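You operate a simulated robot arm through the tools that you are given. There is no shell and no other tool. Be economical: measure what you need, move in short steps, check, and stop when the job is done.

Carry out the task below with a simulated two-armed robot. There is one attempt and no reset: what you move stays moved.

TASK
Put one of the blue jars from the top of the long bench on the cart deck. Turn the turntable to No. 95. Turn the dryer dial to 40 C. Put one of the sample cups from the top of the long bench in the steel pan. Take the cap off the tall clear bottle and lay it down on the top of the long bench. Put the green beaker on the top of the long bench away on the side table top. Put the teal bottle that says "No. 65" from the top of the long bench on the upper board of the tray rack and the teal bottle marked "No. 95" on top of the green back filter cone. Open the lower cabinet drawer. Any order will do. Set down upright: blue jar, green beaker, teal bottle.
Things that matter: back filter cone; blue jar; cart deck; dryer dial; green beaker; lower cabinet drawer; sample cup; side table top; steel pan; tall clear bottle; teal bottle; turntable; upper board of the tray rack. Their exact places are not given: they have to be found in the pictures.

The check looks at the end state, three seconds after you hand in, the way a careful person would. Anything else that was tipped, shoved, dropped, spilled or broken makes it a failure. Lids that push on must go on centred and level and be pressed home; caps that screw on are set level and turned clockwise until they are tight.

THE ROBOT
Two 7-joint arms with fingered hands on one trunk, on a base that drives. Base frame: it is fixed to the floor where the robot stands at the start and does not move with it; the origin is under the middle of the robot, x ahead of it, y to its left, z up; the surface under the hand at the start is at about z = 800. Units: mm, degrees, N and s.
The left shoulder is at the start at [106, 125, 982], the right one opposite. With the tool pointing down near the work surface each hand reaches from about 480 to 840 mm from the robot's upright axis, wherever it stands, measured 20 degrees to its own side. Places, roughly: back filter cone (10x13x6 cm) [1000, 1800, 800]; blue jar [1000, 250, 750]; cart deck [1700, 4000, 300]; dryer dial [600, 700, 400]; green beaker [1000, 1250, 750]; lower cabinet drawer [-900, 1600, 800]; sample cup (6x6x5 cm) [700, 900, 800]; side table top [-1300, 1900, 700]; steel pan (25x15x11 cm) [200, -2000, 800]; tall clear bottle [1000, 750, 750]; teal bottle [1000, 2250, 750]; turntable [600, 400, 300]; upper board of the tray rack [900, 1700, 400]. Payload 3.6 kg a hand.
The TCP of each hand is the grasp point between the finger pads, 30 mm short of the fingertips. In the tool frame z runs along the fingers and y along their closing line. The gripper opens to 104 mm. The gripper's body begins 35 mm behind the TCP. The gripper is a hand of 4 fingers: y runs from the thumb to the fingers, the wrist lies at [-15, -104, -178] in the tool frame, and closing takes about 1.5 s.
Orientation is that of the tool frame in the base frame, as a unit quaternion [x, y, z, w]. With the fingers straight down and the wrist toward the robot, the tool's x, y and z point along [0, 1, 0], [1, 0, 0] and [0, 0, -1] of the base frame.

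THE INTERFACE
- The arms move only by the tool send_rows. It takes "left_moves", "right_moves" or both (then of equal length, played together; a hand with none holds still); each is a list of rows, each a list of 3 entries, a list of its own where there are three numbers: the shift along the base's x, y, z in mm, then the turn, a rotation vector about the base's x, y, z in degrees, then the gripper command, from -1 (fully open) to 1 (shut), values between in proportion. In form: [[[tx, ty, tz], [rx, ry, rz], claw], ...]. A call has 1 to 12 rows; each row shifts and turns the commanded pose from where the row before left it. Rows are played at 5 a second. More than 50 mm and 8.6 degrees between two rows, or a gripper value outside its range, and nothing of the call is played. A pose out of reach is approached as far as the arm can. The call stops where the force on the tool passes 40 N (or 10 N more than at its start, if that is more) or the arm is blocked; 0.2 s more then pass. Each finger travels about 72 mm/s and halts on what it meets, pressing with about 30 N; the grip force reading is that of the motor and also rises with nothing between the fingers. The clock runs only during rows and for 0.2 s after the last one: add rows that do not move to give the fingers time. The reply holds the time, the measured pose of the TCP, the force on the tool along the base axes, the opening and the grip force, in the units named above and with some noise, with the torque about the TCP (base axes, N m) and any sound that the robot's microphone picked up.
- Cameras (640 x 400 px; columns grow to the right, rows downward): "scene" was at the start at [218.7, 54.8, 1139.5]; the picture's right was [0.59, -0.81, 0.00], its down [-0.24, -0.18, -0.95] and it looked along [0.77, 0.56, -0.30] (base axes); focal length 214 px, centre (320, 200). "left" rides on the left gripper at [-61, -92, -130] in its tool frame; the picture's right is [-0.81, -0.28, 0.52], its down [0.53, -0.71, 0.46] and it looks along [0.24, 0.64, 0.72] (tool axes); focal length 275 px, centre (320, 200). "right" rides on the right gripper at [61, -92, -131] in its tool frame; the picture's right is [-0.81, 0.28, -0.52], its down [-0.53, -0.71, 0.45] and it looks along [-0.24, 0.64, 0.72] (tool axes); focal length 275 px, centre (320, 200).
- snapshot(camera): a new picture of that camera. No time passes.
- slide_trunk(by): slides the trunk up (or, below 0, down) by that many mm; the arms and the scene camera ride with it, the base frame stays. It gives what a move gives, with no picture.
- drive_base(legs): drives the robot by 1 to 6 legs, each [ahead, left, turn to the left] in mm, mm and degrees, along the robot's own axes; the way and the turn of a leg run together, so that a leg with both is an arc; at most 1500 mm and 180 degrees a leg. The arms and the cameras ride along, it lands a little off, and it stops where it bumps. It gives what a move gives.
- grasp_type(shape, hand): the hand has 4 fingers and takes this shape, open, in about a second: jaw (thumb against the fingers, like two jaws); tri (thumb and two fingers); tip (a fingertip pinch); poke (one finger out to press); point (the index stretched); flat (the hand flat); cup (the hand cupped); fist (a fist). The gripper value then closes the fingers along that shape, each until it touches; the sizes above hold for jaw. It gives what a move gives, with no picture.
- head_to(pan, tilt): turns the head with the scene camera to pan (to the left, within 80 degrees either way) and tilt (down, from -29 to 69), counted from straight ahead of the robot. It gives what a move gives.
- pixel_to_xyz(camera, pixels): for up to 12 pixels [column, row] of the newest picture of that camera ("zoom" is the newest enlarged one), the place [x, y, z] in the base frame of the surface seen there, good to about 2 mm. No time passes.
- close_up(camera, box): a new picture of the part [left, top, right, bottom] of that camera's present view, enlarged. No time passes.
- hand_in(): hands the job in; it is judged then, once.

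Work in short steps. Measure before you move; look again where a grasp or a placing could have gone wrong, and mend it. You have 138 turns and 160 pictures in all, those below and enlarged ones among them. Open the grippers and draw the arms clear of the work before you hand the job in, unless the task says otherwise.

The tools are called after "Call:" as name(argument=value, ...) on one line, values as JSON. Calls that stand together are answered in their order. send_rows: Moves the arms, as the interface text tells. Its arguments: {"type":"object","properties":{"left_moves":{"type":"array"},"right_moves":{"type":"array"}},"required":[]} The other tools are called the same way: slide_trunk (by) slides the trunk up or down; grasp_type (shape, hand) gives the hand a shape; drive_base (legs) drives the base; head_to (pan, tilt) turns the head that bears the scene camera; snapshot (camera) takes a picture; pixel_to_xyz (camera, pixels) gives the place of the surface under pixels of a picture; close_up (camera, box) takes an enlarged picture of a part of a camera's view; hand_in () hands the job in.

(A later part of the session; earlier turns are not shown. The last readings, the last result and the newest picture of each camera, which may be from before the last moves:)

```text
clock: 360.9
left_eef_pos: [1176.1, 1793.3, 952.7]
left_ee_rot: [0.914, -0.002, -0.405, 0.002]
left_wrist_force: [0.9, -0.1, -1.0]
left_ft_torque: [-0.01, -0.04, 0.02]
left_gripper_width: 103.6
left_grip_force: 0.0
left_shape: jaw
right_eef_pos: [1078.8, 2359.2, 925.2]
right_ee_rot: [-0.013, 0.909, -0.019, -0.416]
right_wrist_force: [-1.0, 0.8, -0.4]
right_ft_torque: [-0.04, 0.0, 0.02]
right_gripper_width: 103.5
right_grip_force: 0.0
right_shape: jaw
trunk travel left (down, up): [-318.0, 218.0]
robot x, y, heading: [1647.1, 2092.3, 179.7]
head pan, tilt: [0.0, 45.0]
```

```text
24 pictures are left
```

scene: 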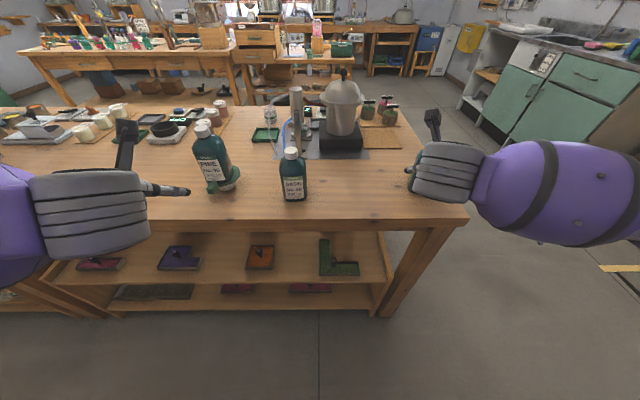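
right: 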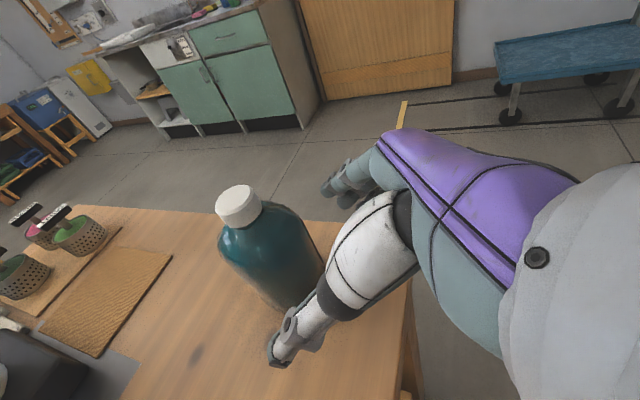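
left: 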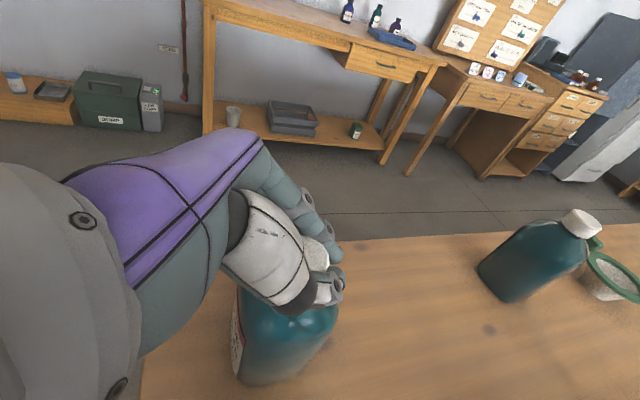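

No. 65 lies between the right thumb and fingers. I slide in, close, lift, back out, shift to the gap between orange and green trays, and lower trunk and arm to rack height.

Call:
send_rows(right_moves=[[[-15, 3, -14], [0, 0, 0], -1], [[-15, 3, -14], [0, 0, 0], -1], [[-15, 3, -14], [0, 0, 0], -1], [[-16, 0, -14], [0, 0, 0], -1], [[0, 0, 0], [0, 0, 0], 0], [[0, 0, 0], [0, 0, 0], 0.6], [[0, 0, 0], [0, 0, 0], 1], [[0, 0, 0], [0, 0, 0], 1], [[0, 0, 0], [0, 0, 0], 1], [[0, 0, 0], [0, 0, 0], 1], [[0, 0, 20], [0, 0, 0], 1], [[0, 0, 20], [0, 0, 0], 1]])

Call:
drive_base(legs=[[-225, 0, 0], [0, 362, 0]])

Call:
slide_trunk(by=-313)

Call:
send_rows(right_moves=[[[0, 0, -35], [0, 0, 0], 1], [[0, 0, -35], [0, 0, 0], 1], [[0, 0, -25], [0, 0, 0], 1], [[0, 0, 0], [0, 0, 0], 1]])

Call:
head_to(pan=-5, tilt=35)

Call:
snapshot(camera="scene")

Call:
pixel_to_xyz(camera="scene", pixels=[[320, 200], [300, 240], [340, 240], [360, 240]])

```text
clock: 363.5
left_eef_pos: [1176.8, 1792.9, 953.3]
left_ee_rot: [0.914, -0.002, -0.406, 0.002]
left_wrist_force: [-0.3, -0.6, 0.9]
left_ft_torque: [-0.03, 0.0, -0.01]
left_gripper_width: 103.8
left_grip_force: 0.0
left_shape: jaw
right_eef_pos: [1016.6, 2367.1, 908.2]
right_ee_rot: [-0.013, 0.909, -0.019, -0.416]
right_wrist_force: [0.6, 1.4, -4.4]
right_ft_torque: [0.03, -0.08, 0.0]
right_gripper_width: 61.4
right_grip_force: 30.4
right_shape: jaw
trunk travel left (down, up): [-318.0, 218.0]
robot x, y, heading: [1647.2, 2092.9, 179.7]
head pan, tilt: [0.0, 45.0]
```

```text
clock: 368.6
left_eef_pos: [1398.0, 1426.6, 953.2]
left_ee_rot: [0.914, -0.002, -0.405, 0.002]
left_wrist_force: [-0.1, -0.2, -0.3]
left_ft_torque: [0.04, -0.02, 0.01]
left_gripper_width: 103.8
left_grip_force: 0.0
left_shape: jaw
right_eef_pos: [1237.1, 2001.1, 908.5]
right_ee_rot: [-0.013, 0.91, -0.019, -0.415]
right_wrist_force: [0.3, 0.1, -4.2]
right_ft_torque: [-0.01, -0.08, 0.05]
right_gripper_width: 61.5
right_grip_force: 30.2
right_shape: jaw
trunk travel left (down, up): [-318.0, 218.0]
robot x, y, heading: [1861.7, 1729.5, 179.6]
head pan, tilt: [0.0, 45.0]
```

```text
clock: 371.7
left_eef_pos: [1363.4, 1427.8, 553.4]
left_ee_rot: [0.956, -0.002, -0.292, 0.004]
left_wrist_force: [0.1, -0.3, 0.0]
left_ft_torque: [0.0, 0.0, 0.02]
left_gripper_width: 103.6
left_grip_force: 0.1
left_shape: jaw
right_eef_pos: [1239.0, 2001.2, 595.9]
right_ee_rot: [-0.014, 0.909, -0.019, -0.415]
right_wrist_force: [0.4, -0.7, -4.3]
right_ft_torque: [-0.02, -0.09, -0.01]
right_gripper_width: 61.9
right_grip_force: 30.6
right_shape: jaw
trunk travel left (down, up): [-5.0, 531.0]
robot x, y, heading: [1869.4, 1728.7, 179.5]
head pan, tilt: [0.0, 45.0]
```

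```text
clock: 372.7
left_eef_pos: [1363.1, 1427.1, 553.6]
left_ee_rot: [0.957, -0.001, -0.291, 0.002]
left_wrist_force: [-0.7, -0.6, 0.2]
left_ft_torque: [0.02, 0.02, 0.02]
left_gripper_width: 103.9
left_grip_force: 0.0
left_shape: jaw
right_eef_pos: [1238.0, 2002.3, 499.3]
right_ee_rot: [-0.014, 0.909, -0.019, -0.415]
right_wrist_force: [-0.2, 0.3, -4.2]
right_ft_torque: [0.02, -0.11, -0.01]
right_gripper_width: 61.7
right_grip_force: 29.8
right_shape: jaw
trunk travel left (down, up): [-5.0, 531.0]
robot x, y, heading: [1866.8, 1728.4, 179.7]
head pan, tilt: [0.0, 45.0]
```

```text
clock: 373.4
left_eef_pos: [1362.4, 1428.0, 553.7]
left_ee_rot: [0.957, -0.001, -0.291, 0.002]
left_wrist_force: [0.6, -0.6, -0.1]
left_ft_torque: [0.07, -0.03, 0.0]
left_gripper_width: 103.9
left_grip_force: 0.0
left_shape: jaw
right_eef_pos: [1238.5, 2002.0, 499.4]
right_ee_rot: [-0.014, 0.91, -0.019, -0.415]
right_wrist_force: [-1.1, -0.6, -4.0]
right_ft_torque: [0.01, -0.07, 0.02]
right_gripper_width: 61.6
right_grip_force: 29.9
right_shape: jaw
trunk travel left (down, up): [-5.0, 531.0]
robot x, y, heading: [1863.6, 1731.0, 179.7]
head pan, tilt: [-5.0, 35.0]
```

```text
23 pictures are left
```

scene: 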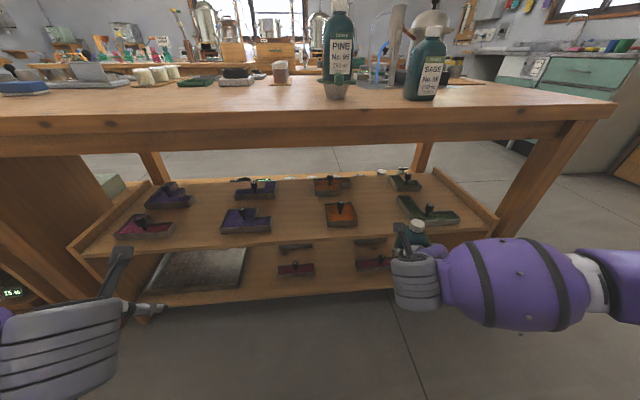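

```text
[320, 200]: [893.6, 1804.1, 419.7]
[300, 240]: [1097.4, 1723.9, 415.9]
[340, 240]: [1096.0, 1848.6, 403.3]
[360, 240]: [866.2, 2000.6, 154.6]
```

The bottle is over the gap's line (y ≈ 2002). I drive in 195 mm, set it down, release, back out, raise up and go along the back of the bench to the blue jars.

Call:
drive_base(legs=[[195, 0, 0]])

Call:
send_rows(right_moves=[[[0, 0, -6], [0, 0, 0], 1], [[0, 0, -3], [0, 0, 0], 1], [[0, 0, -2], [0, 0, 0], 1], [[0, 0, 0], [0, 0, 0], 0.4], [[0, 0, 0], [0, 0, 0], 0], [[0, 0, 0], [0, 0, 0], -0.6], [[0, 0, 0], [0, 0, 0], -1], [[0, 0, 0], [0, 0, 0], -1]])

Call:
drive_base(legs=[[-255, 0, 0]])

Call:
snapshot(camera="scene")

Call:
slide_trunk(by=330)

Call:
send_rows(right_moves=[[[0, 0, 40], [0, -8.3, 0], -1], [[0, 0, 40], [0, -8.3, 0], -1], [[0, 0, 40], [0, -8.3, 0], -1], [[0, 0, 40], [0, -8.3, 0], -1], [[0, 0, 40], [0, -8.3, 0], -1], [[0, 0, 40], [0, -8.3, 0], -1]], left_moves=[[[0, 0, 30], [0, 0, 0], -1], [[0, 0, 30], [0, 0, 0], -1], [[0, 0, 30], [0, 0, 0], -1], [[0, 0, 30], [0, 0, 0], -1], [[0, 0, 30], [0, 0, 0], -1], [[0, 0, 0], [0, 0, 0], -1]])

Call:
drive_base(legs=[[150, 0, 0], [0, 1500, 0], [0, 330, 0]])

Call:
head_to(pan=-10, tilt=38)

Call:
snapshot(camera="scene")

```text
clock: 375.0
left_eef_pos: [1170.3, 1425.8, 553.5]
left_ee_rot: [0.957, 0.001, -0.291, 0.004]
left_wrist_force: [0.7, -1.0, -0.7]
left_ft_torque: [0.01, -0.03, -0.01]
left_gripper_width: 104.1
left_grip_force: 0.0
left_shape: jaw
right_eef_pos: [1043.7, 1997.6, 499.6]
right_ee_rot: [-0.016, 0.909, -0.019, -0.416]
right_wrist_force: [-0.2, 0.4, -4.0]
right_ft_torque: [0.0, -0.1, 0.02]
right_gripper_width: 61.2
right_grip_force: 29.8
right_shape: jaw
trunk travel left (down, up): [-5.0, 531.0]
robot x, y, heading: [1673.1, 1732.6, 179.9]
head pan, tilt: [-5.0, 35.0]
```

```text
clock: 376.8
left_eef_pos: [1171.9, 1425.0, 554.0]
left_ee_rot: [0.957, 0.001, -0.292, 0.004]
left_wrist_force: [-0.4, -0.4, -1.0]
left_ft_torque: [0.0, 0.03, 0.0]
left_gripper_width: 103.8
left_grip_force: 0.1
left_shape: jaw
right_eef_pos: [1043.8, 1998.6, 488.5]
right_ee_rot: [-0.016, 0.909, -0.02, -0.416]
right_wrist_force: [0.6, 0.5, 0.1]
right_ft_torque: [0.02, -0.03, -0.02]
right_gripper_width: 103.8
right_grip_force: 0.1
right_shape: jaw
trunk travel left (down, up): [-5.0, 531.0]
robot x, y, heading: [1675.5, 1731.4, 179.8]
head pan, tilt: [-5.0, 35.0]
```

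```text
clock: 378.7
left_eef_pos: [1431.6, 1425.7, 553.5]
left_ee_rot: [0.957, 0.002, -0.291, 0.004]
left_wrist_force: [1.0, 0.0, 0.4]
left_ft_torque: [0.0, 0.0, -0.02]
left_gripper_width: 103.7
left_grip_force: 0.0
left_shape: jaw
right_eef_pos: [1302.7, 1997.0, 489.2]
right_ee_rot: [-0.016, 0.909, -0.021, -0.415]
right_wrist_force: [0.5, 0.0, -0.6]
right_ft_torque: [0.01, 0.0, 0.02]
right_gripper_width: 103.8
right_grip_force: 0.1
right_shape: jaw
trunk travel left (down, up): [-5.0, 531.0]
robot x, y, heading: [1935.0, 1728.9, -180.0]
head pan, tilt: [-5.0, 35.0]
```

```text
22 pictures are left
```

scene: 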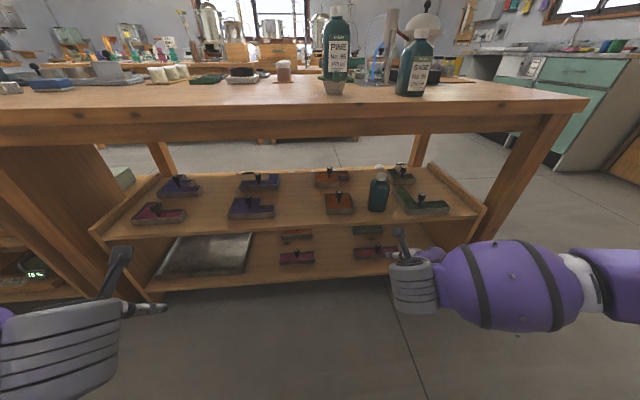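

```text
clock: 381.9
left_eef_pos: [1431.6, 1423.9, 883.7]
left_ee_rot: [0.957, 0.001, -0.291, 0.003]
left_wrist_force: [0.1, 0.2, 0.0]
left_ft_torque: [0.0, -0.01, -0.02]
left_gripper_width: 103.9
left_grip_force: 0.1
left_shape: jaw
right_eef_pos: [1302.6, 1996.9, 819.2]
right_ee_rot: [-0.017, 0.909, -0.02, -0.415]
right_wrist_force: [-0.2, 0.0, -0.2]
right_ft_torque: [-0.01, -0.02, -0.01]
right_gripper_width: 103.5
right_grip_force: 0.0
right_shape: jaw
trunk travel left (down, up): [-335.0, 201.0]
robot x, y, heading: [1927.0, 1729.4, -179.9]
head pan, tilt: [-5.0, 35.0]
```

```text
clock: 383.3
left_eef_pos: [1431.7, 1425.4, 1033.9]
left_ee_rot: [0.957, 0.002, -0.29, 0.003]
left_wrist_force: [0.6, 0.2, 0.1]
left_ft_torque: [0.03, 0.03, 0.0]
left_gripper_width: 103.8
left_grip_force: 0.1
left_shape: jaw
right_eef_pos: [1303.7, 1997.9, 1059.4]
right_ee_rot: [-0.007, 1.0, -0.026, 0.007]
right_wrist_force: [-0.6, 0.4, -0.1]
right_ft_torque: [0.02, -0.02, 0.02]
right_gripper_width: 103.7
right_grip_force: 0.2
right_shape: jaw
trunk travel left (down, up): [-335.0, 201.0]
robot x, y, heading: [1930.4, 1728.9, -180.0]
head pan, tilt: [-5.0, 35.0]
```

```text
clock: 400.7
left_eef_pos: [1313.3, -415.5, 1034.5]
left_ee_rot: [0.956, 0.007, -0.292, 0.006]
left_wrist_force: [0.4, 0.1, -0.9]
left_ft_torque: [0.02, 0.01, 0.01]
left_gripper_width: 103.7
left_grip_force: 0.1
left_shape: jaw
right_eef_pos: [1178.2, 155.1, 1058.8]
right_ee_rot: [-0.012, 1.0, -0.025, 0.006]
right_wrist_force: [-0.1, -0.6, -0.3]
right_ft_torque: [0.0, -0.02, -0.01]
right_gripper_width: 103.5
right_grip_force: 0.1
right_shape: jaw
trunk travel left (down, up): [-335.0, 201.0]
robot x, y, heading: [1807.3, -105.1, -179.4]
head pan, tilt: [-5.0, 35.0]
```

```text
clock: 401.4
left_eef_pos: [1313.0, -416.3, 1033.9]
left_ee_rot: [0.957, 0.008, -0.291, 0.006]
left_wrist_force: [-0.9, -0.4, -0.4]
left_ft_torque: [0.0, -0.01, 0.02]
left_gripper_width: 103.7
left_grip_force: 0.1
left_shape: jaw
right_eef_pos: [1177.7, 154.7, 1058.3]
right_ee_rot: [-0.013, 1.0, -0.025, 0.006]
right_wrist_force: [-0.1, 0.0, -0.9]
right_ft_torque: [0.01, -0.02, 0.01]
right_gripper_width: 103.6
right_grip_force: 0.1
right_shape: jaw
trunk travel left (down, up): [-335.0, 201.0]
robot x, y, heading: [1811.8, -107.1, -179.6]
head pan, tilt: [-10.0, 38.0]
```

```text
21 pictures are left
```

scene: 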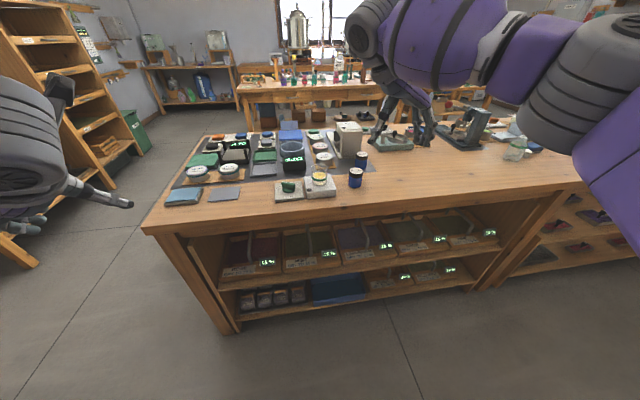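

No. 65 stands on the rack's upper board. Two blue jars are at (355,178) and (362,160); I measure them.

Call:
close_up(camera="scene", box=[300, 135, 420, 200])

Call:
pixel_to_xyz(camera="scene", pixels=[[355, 170], [355, 180], [355, 186], [350, 178], [361, 178], [362, 154], [362, 162], [330, 185]])

```text
5.33 times, centred on (360, 168) of scene
```

zoom: 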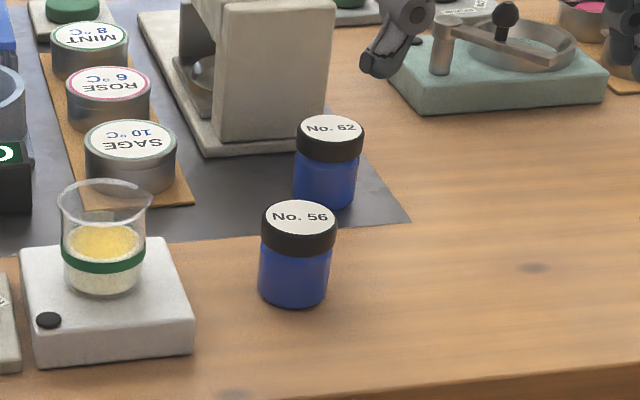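

```text
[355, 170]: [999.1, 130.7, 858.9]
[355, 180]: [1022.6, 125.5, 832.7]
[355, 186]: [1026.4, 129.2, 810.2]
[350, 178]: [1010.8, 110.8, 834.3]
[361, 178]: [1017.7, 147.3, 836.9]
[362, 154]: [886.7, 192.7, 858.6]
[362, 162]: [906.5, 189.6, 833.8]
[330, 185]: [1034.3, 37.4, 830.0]
```

Jar No. 56 is at (1001,129), top z 859. I drive in, lower over it, grip, lift, back out and travel toward the cart, stopping to look.

Call:
drive_base(legs=[[190, 0, 0]])

Call:
send_rows(right_moves=[[[7, -13, -20], [0, 0, 0], -1], [[6, -13, -40], [0, 0, 0], -1], [[0, 0, -45], [0, 0, 0], -1], [[0, 0, -45], [0, 0, 0], -1], [[0, 0, -45], [0, 0, 0], -1], [[0, 0, -28], [0, 0, 0], -1], [[0, 0, 0], [0, 0, 0], 0.2], [[0, 0, 0], [0, 0, 0], 1], [[0, 0, 0], [0, 0, 0], 1], [[0, 0, 0], [0, 0, 0], 1], [[0, 0, 0], [0, 0, 0], 1]])

Call:
send_rows(right_moves=[[[0, 0, 40], [0, 0, 0], 1], [[0, 0, 45], [0, 0, 0], 1], [[0, 0, 45], [0, 0, 0], 1], [[0, 0, 45], [0, 0, 0], 1], [[0, 0, 30], [0, 0, 0], 1]])

Call:
snapshot(camera="right")

Call:
drive_base(legs=[[-190, 0, 0], [0, -1500, 0], [0, -1400, 0], [0, 0, -90]])

Call:
head_to(pan=0, tilt=35)

Call:
snapshot(camera="scene")

Call:
pixel_to_xyz(camera="scene", pixels=[[300, 150], [260, 150], [220, 150], [320, 170], [280, 170], [240, 170], [200, 170], [300, 190], [260, 190], [220, 190], [340, 190], [180, 180]])

```text
clock: 402.9
left_eef_pos: [1122.1, -417.0, 1033.5]
left_ee_rot: [0.957, 0.006, -0.291, 0.005]
left_wrist_force: [-0.6, -0.5, 0.0]
left_ft_torque: [-0.01, -0.01, 0.0]
left_gripper_width: 103.8
left_grip_force: 0.0
left_shape: jaw
right_eef_pos: [986.1, 154.7, 1059.5]
right_ee_rot: [-0.012, 1.0, -0.025, 0.007]
right_wrist_force: [0.7, 1.2, 0.0]
right_ft_torque: [0.0, 0.0, 0.05]
right_gripper_width: 103.7
right_grip_force: 0.1
right_shape: jaw
trunk travel left (down, up): [-335.0, 201.0]
robot x, y, heading: [1619.5, -107.0, -179.4]
head pan, tilt: [-10.0, 38.0]
```

```text
clock: 405.3
left_eef_pos: [1121.7, -415.8, 1033.2]
left_ee_rot: [0.956, 0.005, -0.292, 0.006]
left_wrist_force: [-0.9, -1.0, 0.5]
left_ft_torque: [0.03, -0.02, 0.01]
left_gripper_width: 103.6
left_grip_force: 0.1
left_shape: jaw
right_eef_pos: [999.7, 128.1, 837.4]
right_ee_rot: [-0.012, 1.0, -0.025, 0.006]
right_wrist_force: [0.2, -0.7, 0.5]
right_ft_torque: [-0.02, -0.01, 0.0]
right_gripper_width: 40.4
right_grip_force: 29.8
right_shape: jaw
trunk travel left (down, up): [-335.0, 201.0]
robot x, y, heading: [1619.9, -107.5, -179.3]
head pan, tilt: [-10.0, 38.0]
```

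```text
clock: 406.5
left_eef_pos: [1121.5, -416.6, 1033.8]
left_ee_rot: [0.957, 0.005, -0.292, 0.005]
left_wrist_force: [-0.1, 1.1, -0.1]
left_ft_torque: [0.03, -0.03, -0.01]
left_gripper_width: 103.6
left_grip_force: 0.1
left_shape: jaw
right_eef_pos: [1003.1, 127.4, 1039.9]
right_ee_rot: [-0.012, 1.0, -0.025, 0.007]
right_wrist_force: [0.8, 0.6, -0.5]
right_ft_torque: [0.0, 0.0, -0.02]
right_gripper_width: 40.3
right_grip_force: 30.5
right_shape: jaw
trunk travel left (down, up): [-335.0, 201.0]
robot x, y, heading: [1621.7, -111.7, -179.2]
head pan, tilt: [-10.0, 38.0]
```

```text
19 pictures are left
```

right: 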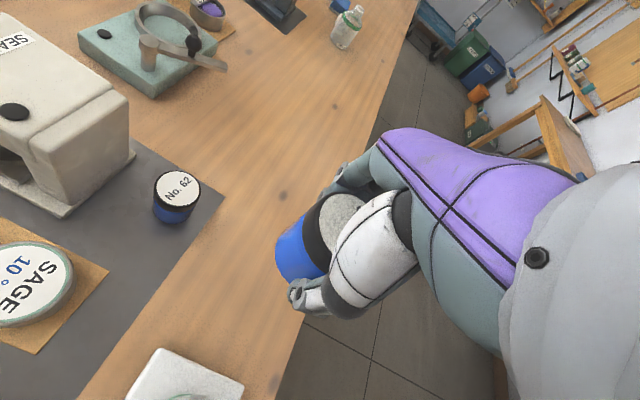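

```text
clock: 437.2
left_eef_pos: [1506.9, 3341.5, 1034.0]
left_ee_rot: [-0.67, 0.683, 0.207, 0.206]
left_wrist_force: [0.5, 0.1, 0.7]
left_ft_torque: [-0.01, -0.03, -0.01]
left_gripper_width: 103.8
left_grip_force: 0.1
left_shape: jaw
right_eef_pos: [2053.7, 3445.1, 1039.1]
right_ee_rot: [0.709, 0.705, -0.022, -0.014]
right_wrist_force: [-0.4, -1.1, -1.1]
right_ft_torque: [0.0, 0.03, 0.0]
right_gripper_width: 40.1
right_grip_force: 30.2
right_shape: jaw
trunk travel left (down, up): [-335.0, 201.0]
robot x, y, heading: [1798.3, 2832.0, 88.6]
head pan, tilt: [-10.0, 38.0]
```

```text
clock: 437.9
left_eef_pos: [1505.6, 3341.4, 1033.6]
left_ee_rot: [-0.67, 0.682, 0.207, 0.205]
left_wrist_force: [0.6, 0.2, -0.5]
left_ft_torque: [-0.03, 0.04, -0.01]
left_gripper_width: 103.8
left_grip_force: 0.1
left_shape: jaw
right_eef_pos: [2053.7, 3446.9, 1039.4]
right_ee_rot: [0.71, 0.704, -0.022, -0.013]
right_wrist_force: [0.8, 1.0, -0.5]
right_ft_torque: [0.02, 0.01, -0.02]
right_gripper_width: 40.1
right_grip_force: 29.9
right_shape: jaw
trunk travel left (down, up): [-335.0, 201.0]
robot x, y, heading: [1800.6, 2837.6, 88.6]
head pan, tilt: [0.0, 35.0]
```

```text
18 pictures are left
```

scene: 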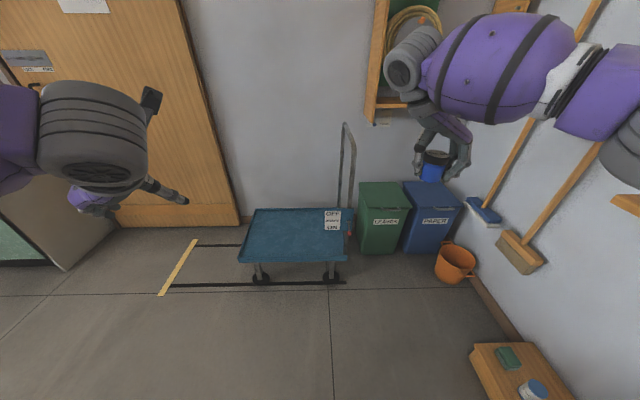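

```text
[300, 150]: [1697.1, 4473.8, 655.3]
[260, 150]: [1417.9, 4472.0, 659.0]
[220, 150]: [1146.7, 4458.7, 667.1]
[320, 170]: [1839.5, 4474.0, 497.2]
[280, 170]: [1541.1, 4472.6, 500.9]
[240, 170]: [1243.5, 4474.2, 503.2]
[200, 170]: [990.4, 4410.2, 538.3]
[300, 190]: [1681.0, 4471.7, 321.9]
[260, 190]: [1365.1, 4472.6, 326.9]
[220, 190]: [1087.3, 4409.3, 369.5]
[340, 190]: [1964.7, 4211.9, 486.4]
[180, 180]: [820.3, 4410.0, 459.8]
```

The deck spans about x 1400–1900 at z 300, handle at x ≈ 1965. I drive so the jar is over (1620,4090), lower, set down, open and rise.

Call:
drive_base(legs=[[0, 450, 0], [630, 0, 0]])

Call:
slide_trunk(by=-333)

Call:
send_rows(right_moves=[[[0, 0, -45], [0, 0, 0], 1], [[0, 0, -45], [0, 0, 0], 1], [[0, 0, -45], [0, 0, 0], 1], [[0, 0, -45], [0, 0, 0], 1], [[0, 0, -45], [0, 0, 0], 1], [[0, 0, -45], [0, 0, 0], 1], [[0, 0, -45], [0, 0, 0], 1], [[0, 0, -40], [0, 0, 0], 1], [[0, 0, 0], [0, 0, 0], 1]])

Call:
head_to(pan=-20, tilt=45)

Call:
snapshot(camera="scene")

Call:
pixel_to_xyz(camera="scene", pixels=[[320, 200], [280, 200], [360, 200], [320, 230], [300, 260], [340, 260]])

```text
clock: 445.4
left_eef_pos: [1088.6, 3976.1, 1033.2]
left_ee_rot: [-0.667, 0.686, 0.206, 0.206]
left_wrist_force: [0.1, 0.1, -0.1]
left_ft_torque: [-0.01, 0.01, 0.01]
left_gripper_width: 103.7
left_grip_force: 0.0
left_shape: jaw
right_eef_pos: [1636.0, 4074.1, 1038.9]
right_ee_rot: [0.714, 0.7, -0.022, -0.014]
right_wrist_force: [0.7, 0.1, -1.8]
right_ft_torque: [0.02, -0.02, 0.02]
right_gripper_width: 39.8
right_grip_force: 29.9
right_shape: jaw
trunk travel left (down, up): [-335.0, 201.0]
robot x, y, heading: [1371.6, 3463.4, 88.4]
head pan, tilt: [0.0, 35.0]
```

```text
clock: 448.6
left_eef_pos: [1089.3, 3979.6, 710.7]
left_ee_rot: [-0.667, 0.686, 0.205, 0.206]
left_wrist_force: [-0.1, 0.6, 0.2]
left_ft_torque: [0.0, -0.01, -0.02]
left_gripper_width: 103.7
left_grip_force: 0.1
left_shape: jaw
right_eef_pos: [1636.0, 4074.8, 706.8]
right_ee_rot: [0.713, 0.701, -0.022, -0.014]
right_wrist_force: [-0.4, -0.1, -0.6]
right_ft_torque: [0.02, -0.02, 0.0]
right_gripper_width: 40.0
right_grip_force: 29.9
right_shape: jaw
trunk travel left (down, up): [-2.0, 534.0]
robot x, y, heading: [1378.2, 3462.4, 88.2]
head pan, tilt: [0.0, 35.0]
```

```text
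clock: 450.6
left_eef_pos: [1087.9, 3980.4, 710.8]
left_ee_rot: [-0.666, 0.686, 0.206, 0.206]
left_wrist_force: [-0.5, 0.1, 0.1]
left_ft_torque: [0.01, -0.02, 0.01]
left_gripper_width: 103.4
left_grip_force: 0.0
left_shape: jaw
right_eef_pos: [1637.7, 4073.2, 350.4]
right_ee_rot: [0.713, 0.701, -0.021, -0.013]
right_wrist_force: [-0.2, -0.4, -1.1]
right_ft_torque: [0.01, 0.02, 0.02]
right_gripper_width: 39.8
right_grip_force: 30.0
right_shape: jaw
trunk travel left (down, up): [-2.0, 534.0]
robot x, y, heading: [1371.2, 3464.5, 88.0]
head pan, tilt: [0.0, 35.0]
```

```text
clock: 451.5
left_eef_pos: [1088.0, 3980.2, 711.1]
left_ee_rot: [-0.667, 0.686, 0.204, 0.206]
left_wrist_force: [-0.4, 0.4, -0.3]
left_ft_torque: [-0.01, -0.02, -0.01]
left_gripper_width: 103.9
left_grip_force: 0.1
left_shape: jaw
right_eef_pos: [1637.0, 4073.9, 351.6]
right_ee_rot: [0.713, 0.701, -0.022, -0.014]
right_wrist_force: [-0.2, 0.0, -1.5]
right_ft_torque: [-0.02, -0.06, -0.03]
right_gripper_width: 40.1
right_grip_force: 30.1
right_shape: jaw
trunk travel left (down, up): [-2.0, 534.0]
robot x, y, heading: [1375.1, 3470.8, 88.1]
head pan, tilt: [-20.0, 45.0]
```

```text
17 pictures are left
```

scene: 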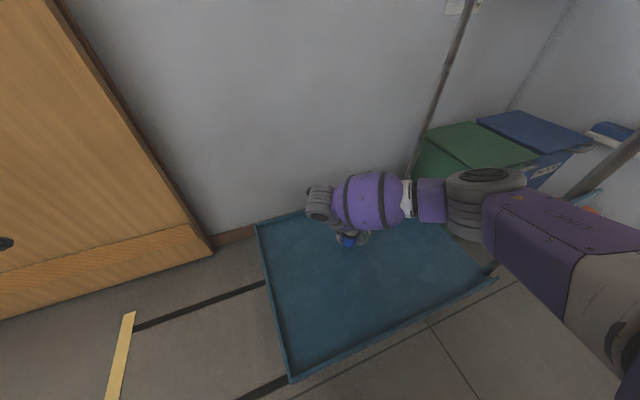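

```text
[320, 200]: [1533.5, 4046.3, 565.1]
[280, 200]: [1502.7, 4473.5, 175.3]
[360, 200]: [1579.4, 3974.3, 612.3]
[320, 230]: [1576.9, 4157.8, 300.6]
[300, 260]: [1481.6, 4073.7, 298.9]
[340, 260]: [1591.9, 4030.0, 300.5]
```

The jar is 13 mm above the deck. I set it down, release and rise, then travel round to the front of the bench beside the sample cups.

Call:
send_rows(right_moves=[[[0, 0, -7], [0, 0, 0], 1], [[0, 0, -4], [0, 0, 0], 1], [[0, 0, -2], [0, 0, 0], 1], [[0, 0, 0], [0, 0, 0], 0.5], [[0, 0, 0], [0, 0, 0], 0], [[0, 0, 0], [0, 0, 0], -0.6], [[0, 0, 0], [0, 0, 0], -1], [[0, 0, 0], [0, 0, 0], -1], [[0, 0, 35], [0, 0, 0], -1], [[0, 0, 45], [0, 0, 0], -1], [[0, 0, 45], [0, 0, 0], -1], [[0, 0, 45], [0, 0, 0], -1]])

Call:
send_rows(right_moves=[[[0, 0, 45], [0, 0, 0], -1], [[0, 0, 45], [0, 0, 0], -1], [[0, 0, 45], [0, 0, 0], -1], [[0, 0, 45], [0, 0, 0], -1]])

Call:
snapshot(camera="scene")

Call:
slide_trunk(by=385)

Call:
drive_base(legs=[[-520, 0, 0], [0, 0, -88], [-1475, 0, 0], [0, -1500, 0], [0, -300, 0]])

Call:
head_to(pan=-15, tilt=40)

Call:
snapshot(camera="scene")

Call:
snapshot(camera="right")

```text
clock: 454.1
left_eef_pos: [1086.9, 3980.3, 710.6]
left_ee_rot: [-0.667, 0.686, 0.205, 0.206]
left_wrist_force: [0.4, 0.6, 0.6]
left_ft_torque: [-0.02, 0.0, -0.03]
left_gripper_width: 103.6
left_grip_force: 0.0
left_shape: jaw
right_eef_pos: [1636.0, 4075.7, 508.6]
right_ee_rot: [0.713, 0.701, -0.022, -0.014]
right_wrist_force: [0.4, 0.2, -0.2]
right_ft_torque: [-0.03, 0.02, 0.02]
right_gripper_width: 104.0
right_grip_force: 0.0
right_shape: jaw
trunk travel left (down, up): [-2.0, 534.0]
robot x, y, heading: [1375.6, 3469.6, 88.3]
head pan, tilt: [-20.0, 45.0]
```

```text
clock: 455.1
left_eef_pos: [1088.4, 3979.9, 710.9]
left_ee_rot: [-0.667, 0.686, 0.206, 0.206]
left_wrist_force: [-0.1, 0.0, 0.9]
left_ft_torque: [-0.02, -0.03, 0.02]
left_gripper_width: 103.9
left_grip_force: 0.1
left_shape: jaw
right_eef_pos: [1635.6, 4075.9, 689.6]
right_ee_rot: [0.712, 0.701, -0.024, -0.013]
right_wrist_force: [0.0, 0.0, -1.3]
right_ft_torque: [0.03, 0.0, 0.0]
right_gripper_width: 103.6
right_grip_force: 0.1
right_shape: jaw
trunk travel left (down, up): [-2.0, 534.0]
robot x, y, heading: [1378.4, 3468.0, 88.5]
head pan, tilt: [-20.0, 45.0]
```

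```text
16 pictures are left
```

scene: 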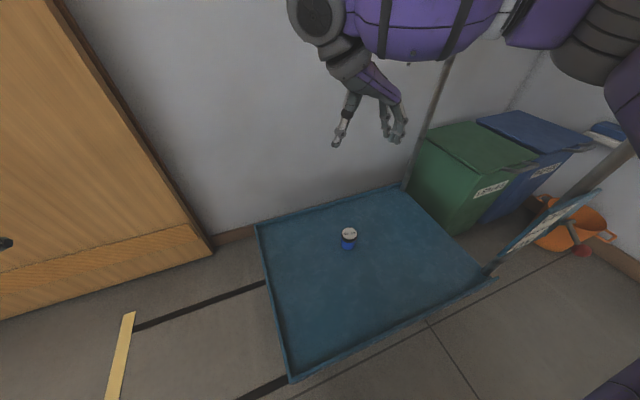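

```text
clock: 458.8
left_eef_pos: [1087.6, 3979.2, 1096.0]
left_ee_rot: [-0.667, 0.686, 0.204, 0.207]
left_wrist_force: [-0.5, 0.3, 0.5]
left_ft_torque: [0.02, 0.03, 0.0]
left_gripper_width: 103.4
left_grip_force: 0.0
left_shape: jaw
right_eef_pos: [1635.7, 4074.9, 1072.6]
right_ee_rot: [0.713, 0.701, -0.021, -0.014]
right_wrist_force: [0.2, 0.5, -0.8]
right_ft_torque: [0.0, 0.01, -0.01]
right_gripper_width: 103.7
right_grip_force: 0.0
right_shape: jaw
trunk travel left (down, up): [-387.0, 149.0]
robot x, y, heading: [1377.0, 3469.7, 88.3]
head pan, tilt: [-20.0, 45.0]
```

```text
clock: 488.1
left_eef_pos: [542.1, 1384.3, 1095.2]
left_ee_rot: [-0.038, 0.956, 0.015, 0.291]
left_wrist_force: [0.5, 0.4, 0.0]
left_ft_torque: [0.02, -0.01, 0.04]
left_gripper_width: 103.8
left_grip_force: 0.0
left_shape: jaw
right_eef_pos: [694.9, 849.1, 1073.6]
right_ee_rot: [0.999, 0.045, -0.008, -0.026]
right_wrist_force: [-0.3, -0.7, -0.2]
right_ft_torque: [0.01, 0.01, -0.02]
right_gripper_width: 103.7
right_grip_force: 0.0
right_shape: jaw
trunk travel left (down, up): [-387.0, 149.0]
robot x, y, heading: [62.5, 1042.5, 4.6]
head pan, tilt: [-20.0, 45.0]
```

```text
clock: 488.8
left_eef_pos: [542.4, 1384.2, 1094.8]
left_ee_rot: [-0.038, 0.956, 0.016, 0.29]
left_wrist_force: [0.3, 0.8, 0.2]
left_ft_torque: [0.0, 0.01, 0.01]
left_gripper_width: 103.9
left_grip_force: 0.1
left_shape: jaw
right_eef_pos: [695.3, 848.1, 1072.7]
right_ee_rot: [0.999, 0.046, -0.007, -0.025]
right_wrist_force: [-0.5, -0.7, 0.0]
right_ft_torque: [-0.01, -0.05, 0.04]
right_gripper_width: 103.9
right_grip_force: 0.0
right_shape: jaw
trunk travel left (down, up): [-387.0, 149.0]
robot x, y, heading: [65.2, 1043.1, 4.6]
head pan, tilt: [-15.0, 40.0]
```

```text
15 pictures are left
```

scene: 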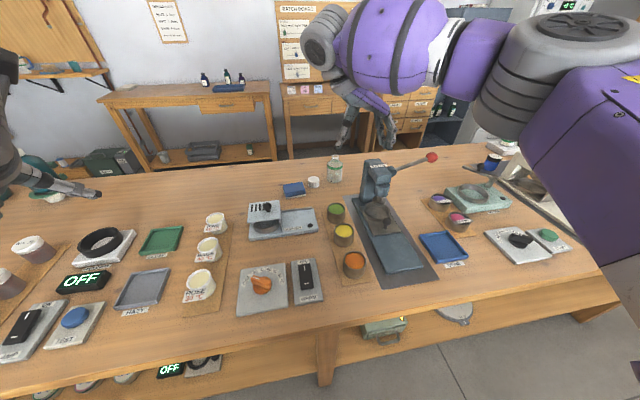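

```text
14 pictures are left
```

right: 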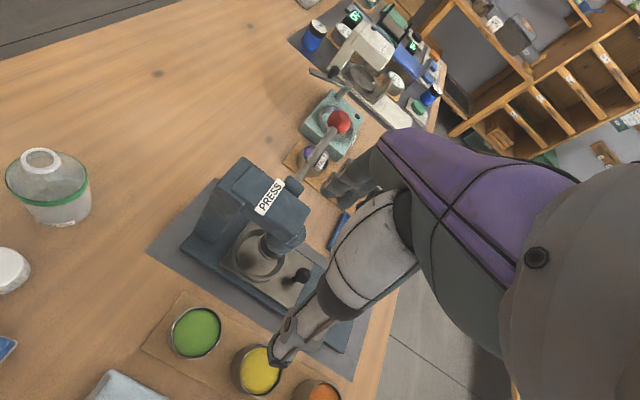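

The jar stands on the cart deck. I shift so the right hand is over the orange cup (527,898), lower, grip, lift, check, and drive to the pan table.

Call:
drive_base(legs=[[-163, 63, 0]])

Call:
send_rows(right_moves=[[[0, 0, -45], [0, 0, 0], -1], [[0, 0, -45], [0, 0, 0], -1], [[0, 0, -45], [0, 0, 0], -1], [[0, 0, 0], [0, 0, 0], -1]])

Call:
snapshot(camera="right")

Call:
pixel_to_xyz(camera="scene", pixels=[[320, 200]])

Call:
snapshot(camera="scene")

```text
clock: 490.3
left_eef_pos: [370.4, 1433.7, 1096.4]
left_ee_rot: [-0.039, 0.956, 0.016, 0.29]
left_wrist_force: [-0.7, 0.1, 0.0]
left_ft_torque: [0.03, -0.04, 0.02]
left_gripper_width: 103.8
left_grip_force: 0.0
left_shape: jaw
right_eef_pos: [523.1, 899.6, 1073.2]
right_ee_rot: [0.999, 0.046, -0.008, -0.024]
right_wrist_force: [-0.2, 0.3, 0.5]
right_ft_torque: [0.01, -0.01, 0.01]
right_gripper_width: 103.7
right_grip_force: 0.0
right_shape: jaw
trunk travel left (down, up): [-387.0, 149.0]
robot x, y, heading: [-108.0, 1093.4, 4.5]
head pan, tilt: [-15.0, 40.0]
```

```text
clock: 491.3
left_eef_pos: [370.6, 1435.6, 1096.2]
left_ee_rot: [-0.038, 0.956, 0.016, 0.29]
left_wrist_force: [-0.3, 0.3, 0.3]
left_ft_torque: [0.01, -0.02, -0.01]
left_gripper_width: 103.4
left_grip_force: 0.1
left_shape: jaw
right_eef_pos: [526.3, 901.3, 934.5]
right_ee_rot: [0.999, 0.046, -0.007, -0.025]
right_wrist_force: [-0.1, -0.2, -0.4]
right_ft_torque: [-0.04, 0.02, 0.0]
right_gripper_width: 103.8
right_grip_force: 0.1
right_shape: jaw
trunk travel left (down, up): [-387.0, 149.0]
robot x, y, heading: [-108.7, 1095.5, 4.4]
head pan, tilt: [-15.0, 40.0]
```

```text
13 pictures are left
```

right: 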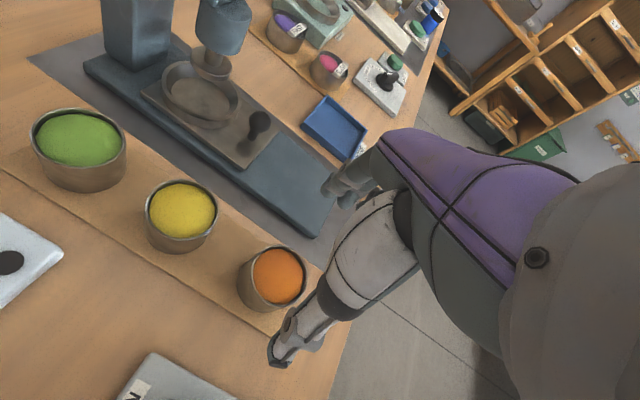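

```text
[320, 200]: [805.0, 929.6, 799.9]
```

```text
12 pictures are left
```

scene: 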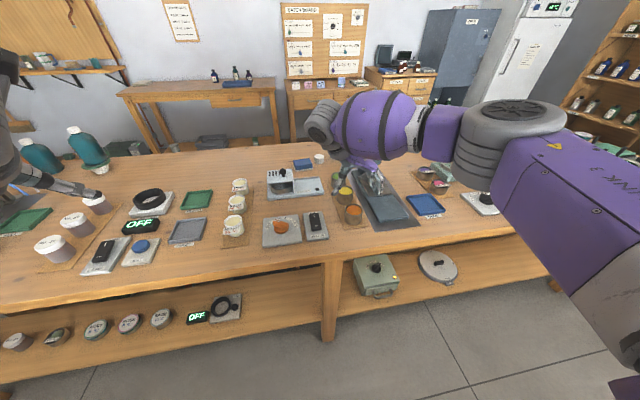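

The hand is centred over the orange cup. I lower, grip, lift and drive to the pan table, facing it.

Call:
send_rows(right_moves=[[[1, -2, -45], [0, 0, 0], -1], [[0, 0, -40], [0, 0, 0], -1], [[0, 0, -17], [0, 0, 0], -1], [[0, 0, 0], [0, 0, 0], 0.2], [[0, 0, 0], [0, 0, 0], 1], [[0, 0, 0], [0, 0, 0], 1], [[0, 0, 0], [0, 0, 0], 1], [[0, 0, 0], [0, 0, 0], 1], [[0, 0, 45], [0, 0, 0], 1], [[0, 0, 45], [0, 0, 0], 1], [[0, 0, 45], [0, 0, 0], 1], [[0, 0, 45], [0, 0, 0], 1]])

Call:
drive_base(legs=[[-200, 0, -4.5], [0, -1500, 0], [0, -550, 0], [0, 0, -90]])

Call:
head_to(pan=0, tilt=30)

Call:
snapshot(camera="scene")

Call:
snapshot(camera="right")

```text
clock: 493.9
left_eef_pos: [370.7, 1436.3, 1096.1]
left_ee_rot: [-0.039, 0.956, 0.015, 0.29]
left_wrist_force: [0.0, 0.5, -0.4]
left_ft_torque: [0.0, -0.02, 0.02]
left_gripper_width: 103.7
left_grip_force: 0.0
left_shape: jaw
right_eef_pos: [526.1, 900.8, 1015.9]
right_ee_rot: [0.999, 0.046, -0.007, -0.026]
right_wrist_force: [0.1, 0.0, -0.5]
right_ft_torque: [0.01, 0.0, 0.02]
right_gripper_width: 47.9
right_grip_force: 30.2
right_shape: jaw
trunk travel left (down, up): [-387.0, 149.0]
robot x, y, heading: [-111.3, 1096.3, 4.7]
head pan, tilt: [-15.0, 40.0]
```

```text
clock: 516.5
left_eef_pos: [-21.0, -1403.4, 1095.6]
left_ee_rot: [0.671, 0.682, -0.202, 0.209]
left_wrist_force: [-0.6, 0.5, -1.1]
left_ft_torque: [0.04, 0.0, 0.0]
left_gripper_width: 104.0
left_grip_force: 0.1
left_shape: jaw
right_eef_pos: [-565.1, -1523.6, 1015.9]
right_ee_rot: [0.715, -0.698, 0.014, -0.023]
right_wrist_force: [0.3, -0.1, -0.6]
right_ft_torque: [0.0, -0.02, -0.01]
right_gripper_width: 47.9
right_grip_force: 29.7
right_shape: jaw
trunk travel left (down, up): [-387.0, 149.0]
robot x, y, heading: [-332.1, -901.6, -89.4]
head pan, tilt: [-15.0, 40.0]
```

```text
clock: 517.3
left_eef_pos: [-20.5, -1404.8, 1096.1]
left_ee_rot: [0.672, 0.681, -0.201, 0.209]
left_wrist_force: [-0.4, -0.1, 0.3]
left_ft_torque: [0.0, 0.01, 0.02]
left_gripper_width: 103.8
left_grip_force: 0.1
left_shape: jaw
right_eef_pos: [-564.6, -1522.8, 1015.2]
right_ee_rot: [0.716, -0.697, 0.013, -0.022]
right_wrist_force: [0.0, 0.6, -0.5]
right_ft_torque: [0.04, -0.02, 0.02]
right_gripper_width: 48.0
right_grip_force: 29.8
right_shape: jaw
trunk travel left (down, up): [-387.0, 149.0]
robot x, y, heading: [-328.1, -903.8, -89.5]
head pan, tilt: [0.0, 30.0]
```

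```text
11 pictures are left
```

scene: 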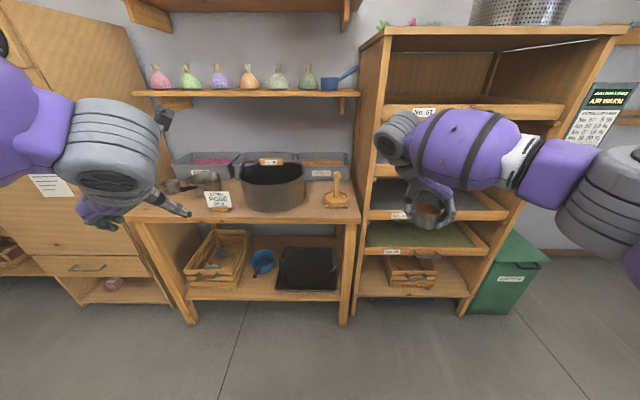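

```text
10 pictures are left
```

right: 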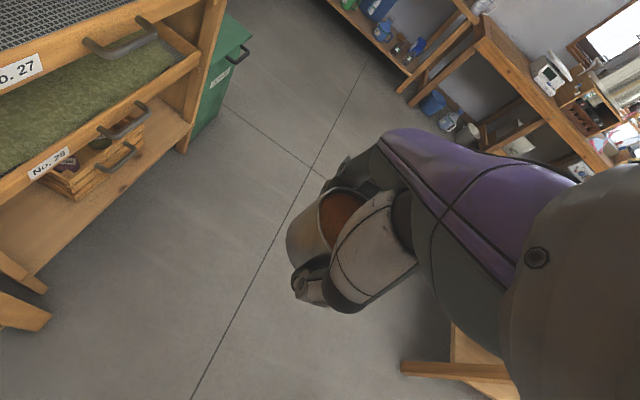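

The cup is held upright. The small steel pan with a handle is at (205,182) beside the "ROSE" card; I zoom and measure it.

Call:
close_up(camera="scene", box=[150, 140, 310, 230])

Call:
pixel_to_xyz(camera="scene", pixels=[[205, 178], [205, 184], [196, 180], [214, 180], [205, 173], [175, 186], [218, 198], [205, 191], [200, 176], [210, 176]])

```text
4.00 times, centred on (230, 185) of scene
```

zoom: 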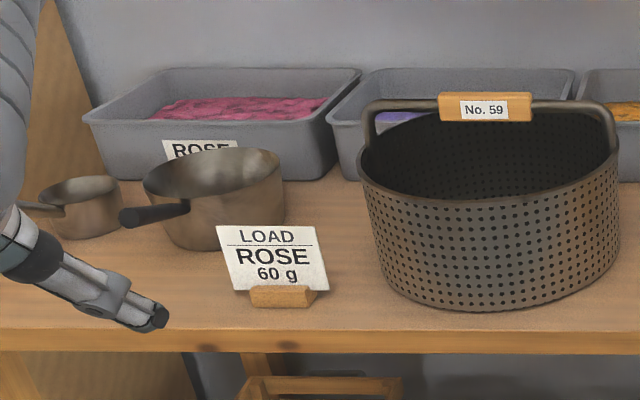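

```text
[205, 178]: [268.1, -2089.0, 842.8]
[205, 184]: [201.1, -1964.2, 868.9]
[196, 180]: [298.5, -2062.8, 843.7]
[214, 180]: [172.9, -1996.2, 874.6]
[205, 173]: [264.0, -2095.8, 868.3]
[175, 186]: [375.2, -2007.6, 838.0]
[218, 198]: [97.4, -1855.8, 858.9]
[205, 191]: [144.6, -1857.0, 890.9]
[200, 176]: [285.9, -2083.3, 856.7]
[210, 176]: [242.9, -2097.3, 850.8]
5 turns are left
```

Pan centre ≈ (240,−2030), rim ≈ 872, floor ≈ 800. I tuck the left hand in, shift the right hand, drive the cup over the pan, and look.

Call:
send_rows(left_moves=[[[-40, 25, 0], [0, 0, 0], -1], [[-40, 25, 0], [0, 0, 0], -1], [[-40, 25, 0], [0, 0, 0], -1], [[-40, 25, 0], [0, 0, 0], -1], [[-40, 25, 0], [0, 0, 0], -1], [[-30, 20, 0], [0, 0, 0], -1]], right_moves=[[[20, 0, 0], [0, 0, 0], 1], [[20, 0, 0], [0, 0, 0], 1], [[20, 0, 0], [0, 0, 0], 1], [[20, 0, 0], [0, 0, 0], 1], [[20, 0, 0], [0, 0, 0], 1], [[20, 0, 0], [0, 0, 0], 1]])

Call:
drive_base(legs=[[0, 681, 0], [500, 0, 0]])

Call:
head_to(pan=0, tilt=50)

Call:
snapshot(camera="right")

Call:
pixel_to_xyz(camera="right", pixels=[[240, 240], [260, 260], [280, 280], [220, 260], [240, 280], [260, 300], [200, 280], [230, 310], [260, 220], [290, 240], [300, 320], [180, 240]])

Call:
snapshot(camera="scene")

Call:
pixel_to_xyz(camera="scene", pixels=[[320, 100], [340, 100], [300, 100], [320, 120], [340, 120], [300, 120], [280, 110], [260, 110], [360, 110], [380, 110], [340, 140], [360, 140]])

```text
clock: 518.7
left_eef_pos: [-138.1, -1374.3, 1170.8]
left_ee_rot: [0.672, 0.681, -0.202, 0.208]
left_wrist_force: [0.4, -0.6, -0.5]
left_ft_torque: [-0.02, 0.04, -0.01]
left_gripper_width: 103.8
left_grip_force: 0.1
left_shape: jaw
left hand out of reach, approached as far as the arm can: row 2, 3, 4, 5, 6
right_eef_pos: [-446.0, -1522.5, 1012.8]
right_ee_rot: [0.715, -0.698, 0.013, -0.022]
right_wrist_force: [0.7, -0.2, -1.3]
right_ft_torque: [-0.02, 0.02, -0.01]
right_gripper_width: 47.8
right_grip_force: 30.0
right_shape: jaw
trunk travel left (down, up): [-387.0, 149.0]
robot x, y, heading: [-329.3, -904.1, -89.4]
head pan, tilt: [0.0, 30.0]
```

```text
clock: 527.8
left_eef_pos: [563.0, -1871.1, 1170.5]
left_ee_rot: [0.675, 0.679, -0.201, 0.208]
left_wrist_force: [-0.2, -0.3, 0.9]
left_ft_torque: [0.0, 0.02, 0.01]
left_gripper_width: 104.1
left_grip_force: 0.0
left_shape: jaw
right_eef_pos: [252.9, -2019.7, 1013.5]
right_ee_rot: [0.714, -0.7, 0.013, -0.023]
right_wrist_force: [-0.4, -0.6, -0.2]
right_ft_torque: [0.01, 0.01, -0.01]
right_gripper_width: 47.7
right_grip_force: 29.9
right_shape: jaw
trunk travel left (down, up): [-387.0, 149.0]
robot x, y, heading: [370.0, -1399.2, -89.4]
head pan, tilt: [0.0, 30.0]
```

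```text
clock: 528.6
left_eef_pos: [562.4, -1871.2, 1169.8]
left_ee_rot: [0.674, 0.679, -0.202, 0.208]
left_wrist_force: [-0.1, -0.1, -0.4]
left_ft_torque: [-0.01, -0.03, 0.0]
left_gripper_width: 104.0
left_grip_force: 0.1
left_shape: jaw
right_eef_pos: [253.3, -2018.5, 1013.7]
right_ee_rot: [0.714, -0.699, 0.014, -0.022]
right_wrist_force: [0.5, 0.4, -1.0]
right_ft_torque: [-0.01, 0.0, 0.0]
right_gripper_width: 48.0
right_grip_force: 30.2
right_shape: jaw
trunk travel left (down, up): [-387.0, 149.0]
robot x, y, heading: [373.5, -1400.9, -89.6]
head pan, tilt: [0.0, 50.0]
```

```text
8 pictures are left
```

right: 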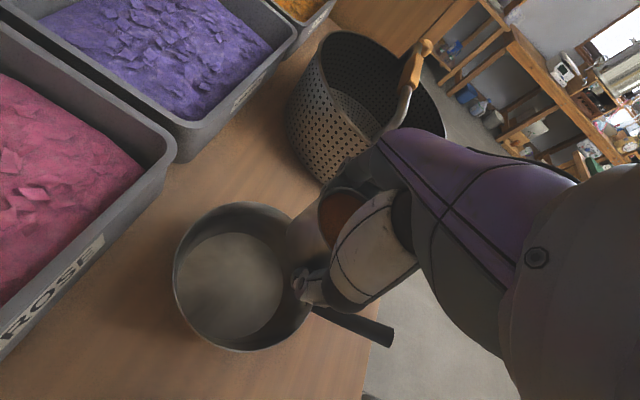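

```text
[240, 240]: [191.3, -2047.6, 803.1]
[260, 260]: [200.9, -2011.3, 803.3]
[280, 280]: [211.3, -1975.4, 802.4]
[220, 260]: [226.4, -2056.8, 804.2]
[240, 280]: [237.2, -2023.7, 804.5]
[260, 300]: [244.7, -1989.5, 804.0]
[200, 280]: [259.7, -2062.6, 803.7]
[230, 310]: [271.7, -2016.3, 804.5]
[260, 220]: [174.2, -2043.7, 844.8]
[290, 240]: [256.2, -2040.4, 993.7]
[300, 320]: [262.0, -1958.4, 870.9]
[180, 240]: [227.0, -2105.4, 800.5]
```

```text
7 pictures are left
```

scene: 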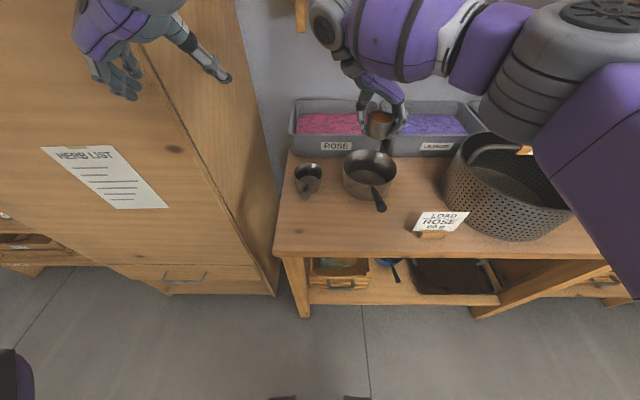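

```text
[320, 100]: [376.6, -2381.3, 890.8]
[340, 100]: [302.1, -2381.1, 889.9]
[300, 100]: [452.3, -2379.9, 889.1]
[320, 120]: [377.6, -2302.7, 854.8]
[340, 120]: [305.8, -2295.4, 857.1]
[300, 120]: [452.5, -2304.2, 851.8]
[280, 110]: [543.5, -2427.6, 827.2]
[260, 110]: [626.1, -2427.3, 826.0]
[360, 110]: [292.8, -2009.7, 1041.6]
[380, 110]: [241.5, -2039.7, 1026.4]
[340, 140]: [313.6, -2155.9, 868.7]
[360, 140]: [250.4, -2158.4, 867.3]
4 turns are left
```

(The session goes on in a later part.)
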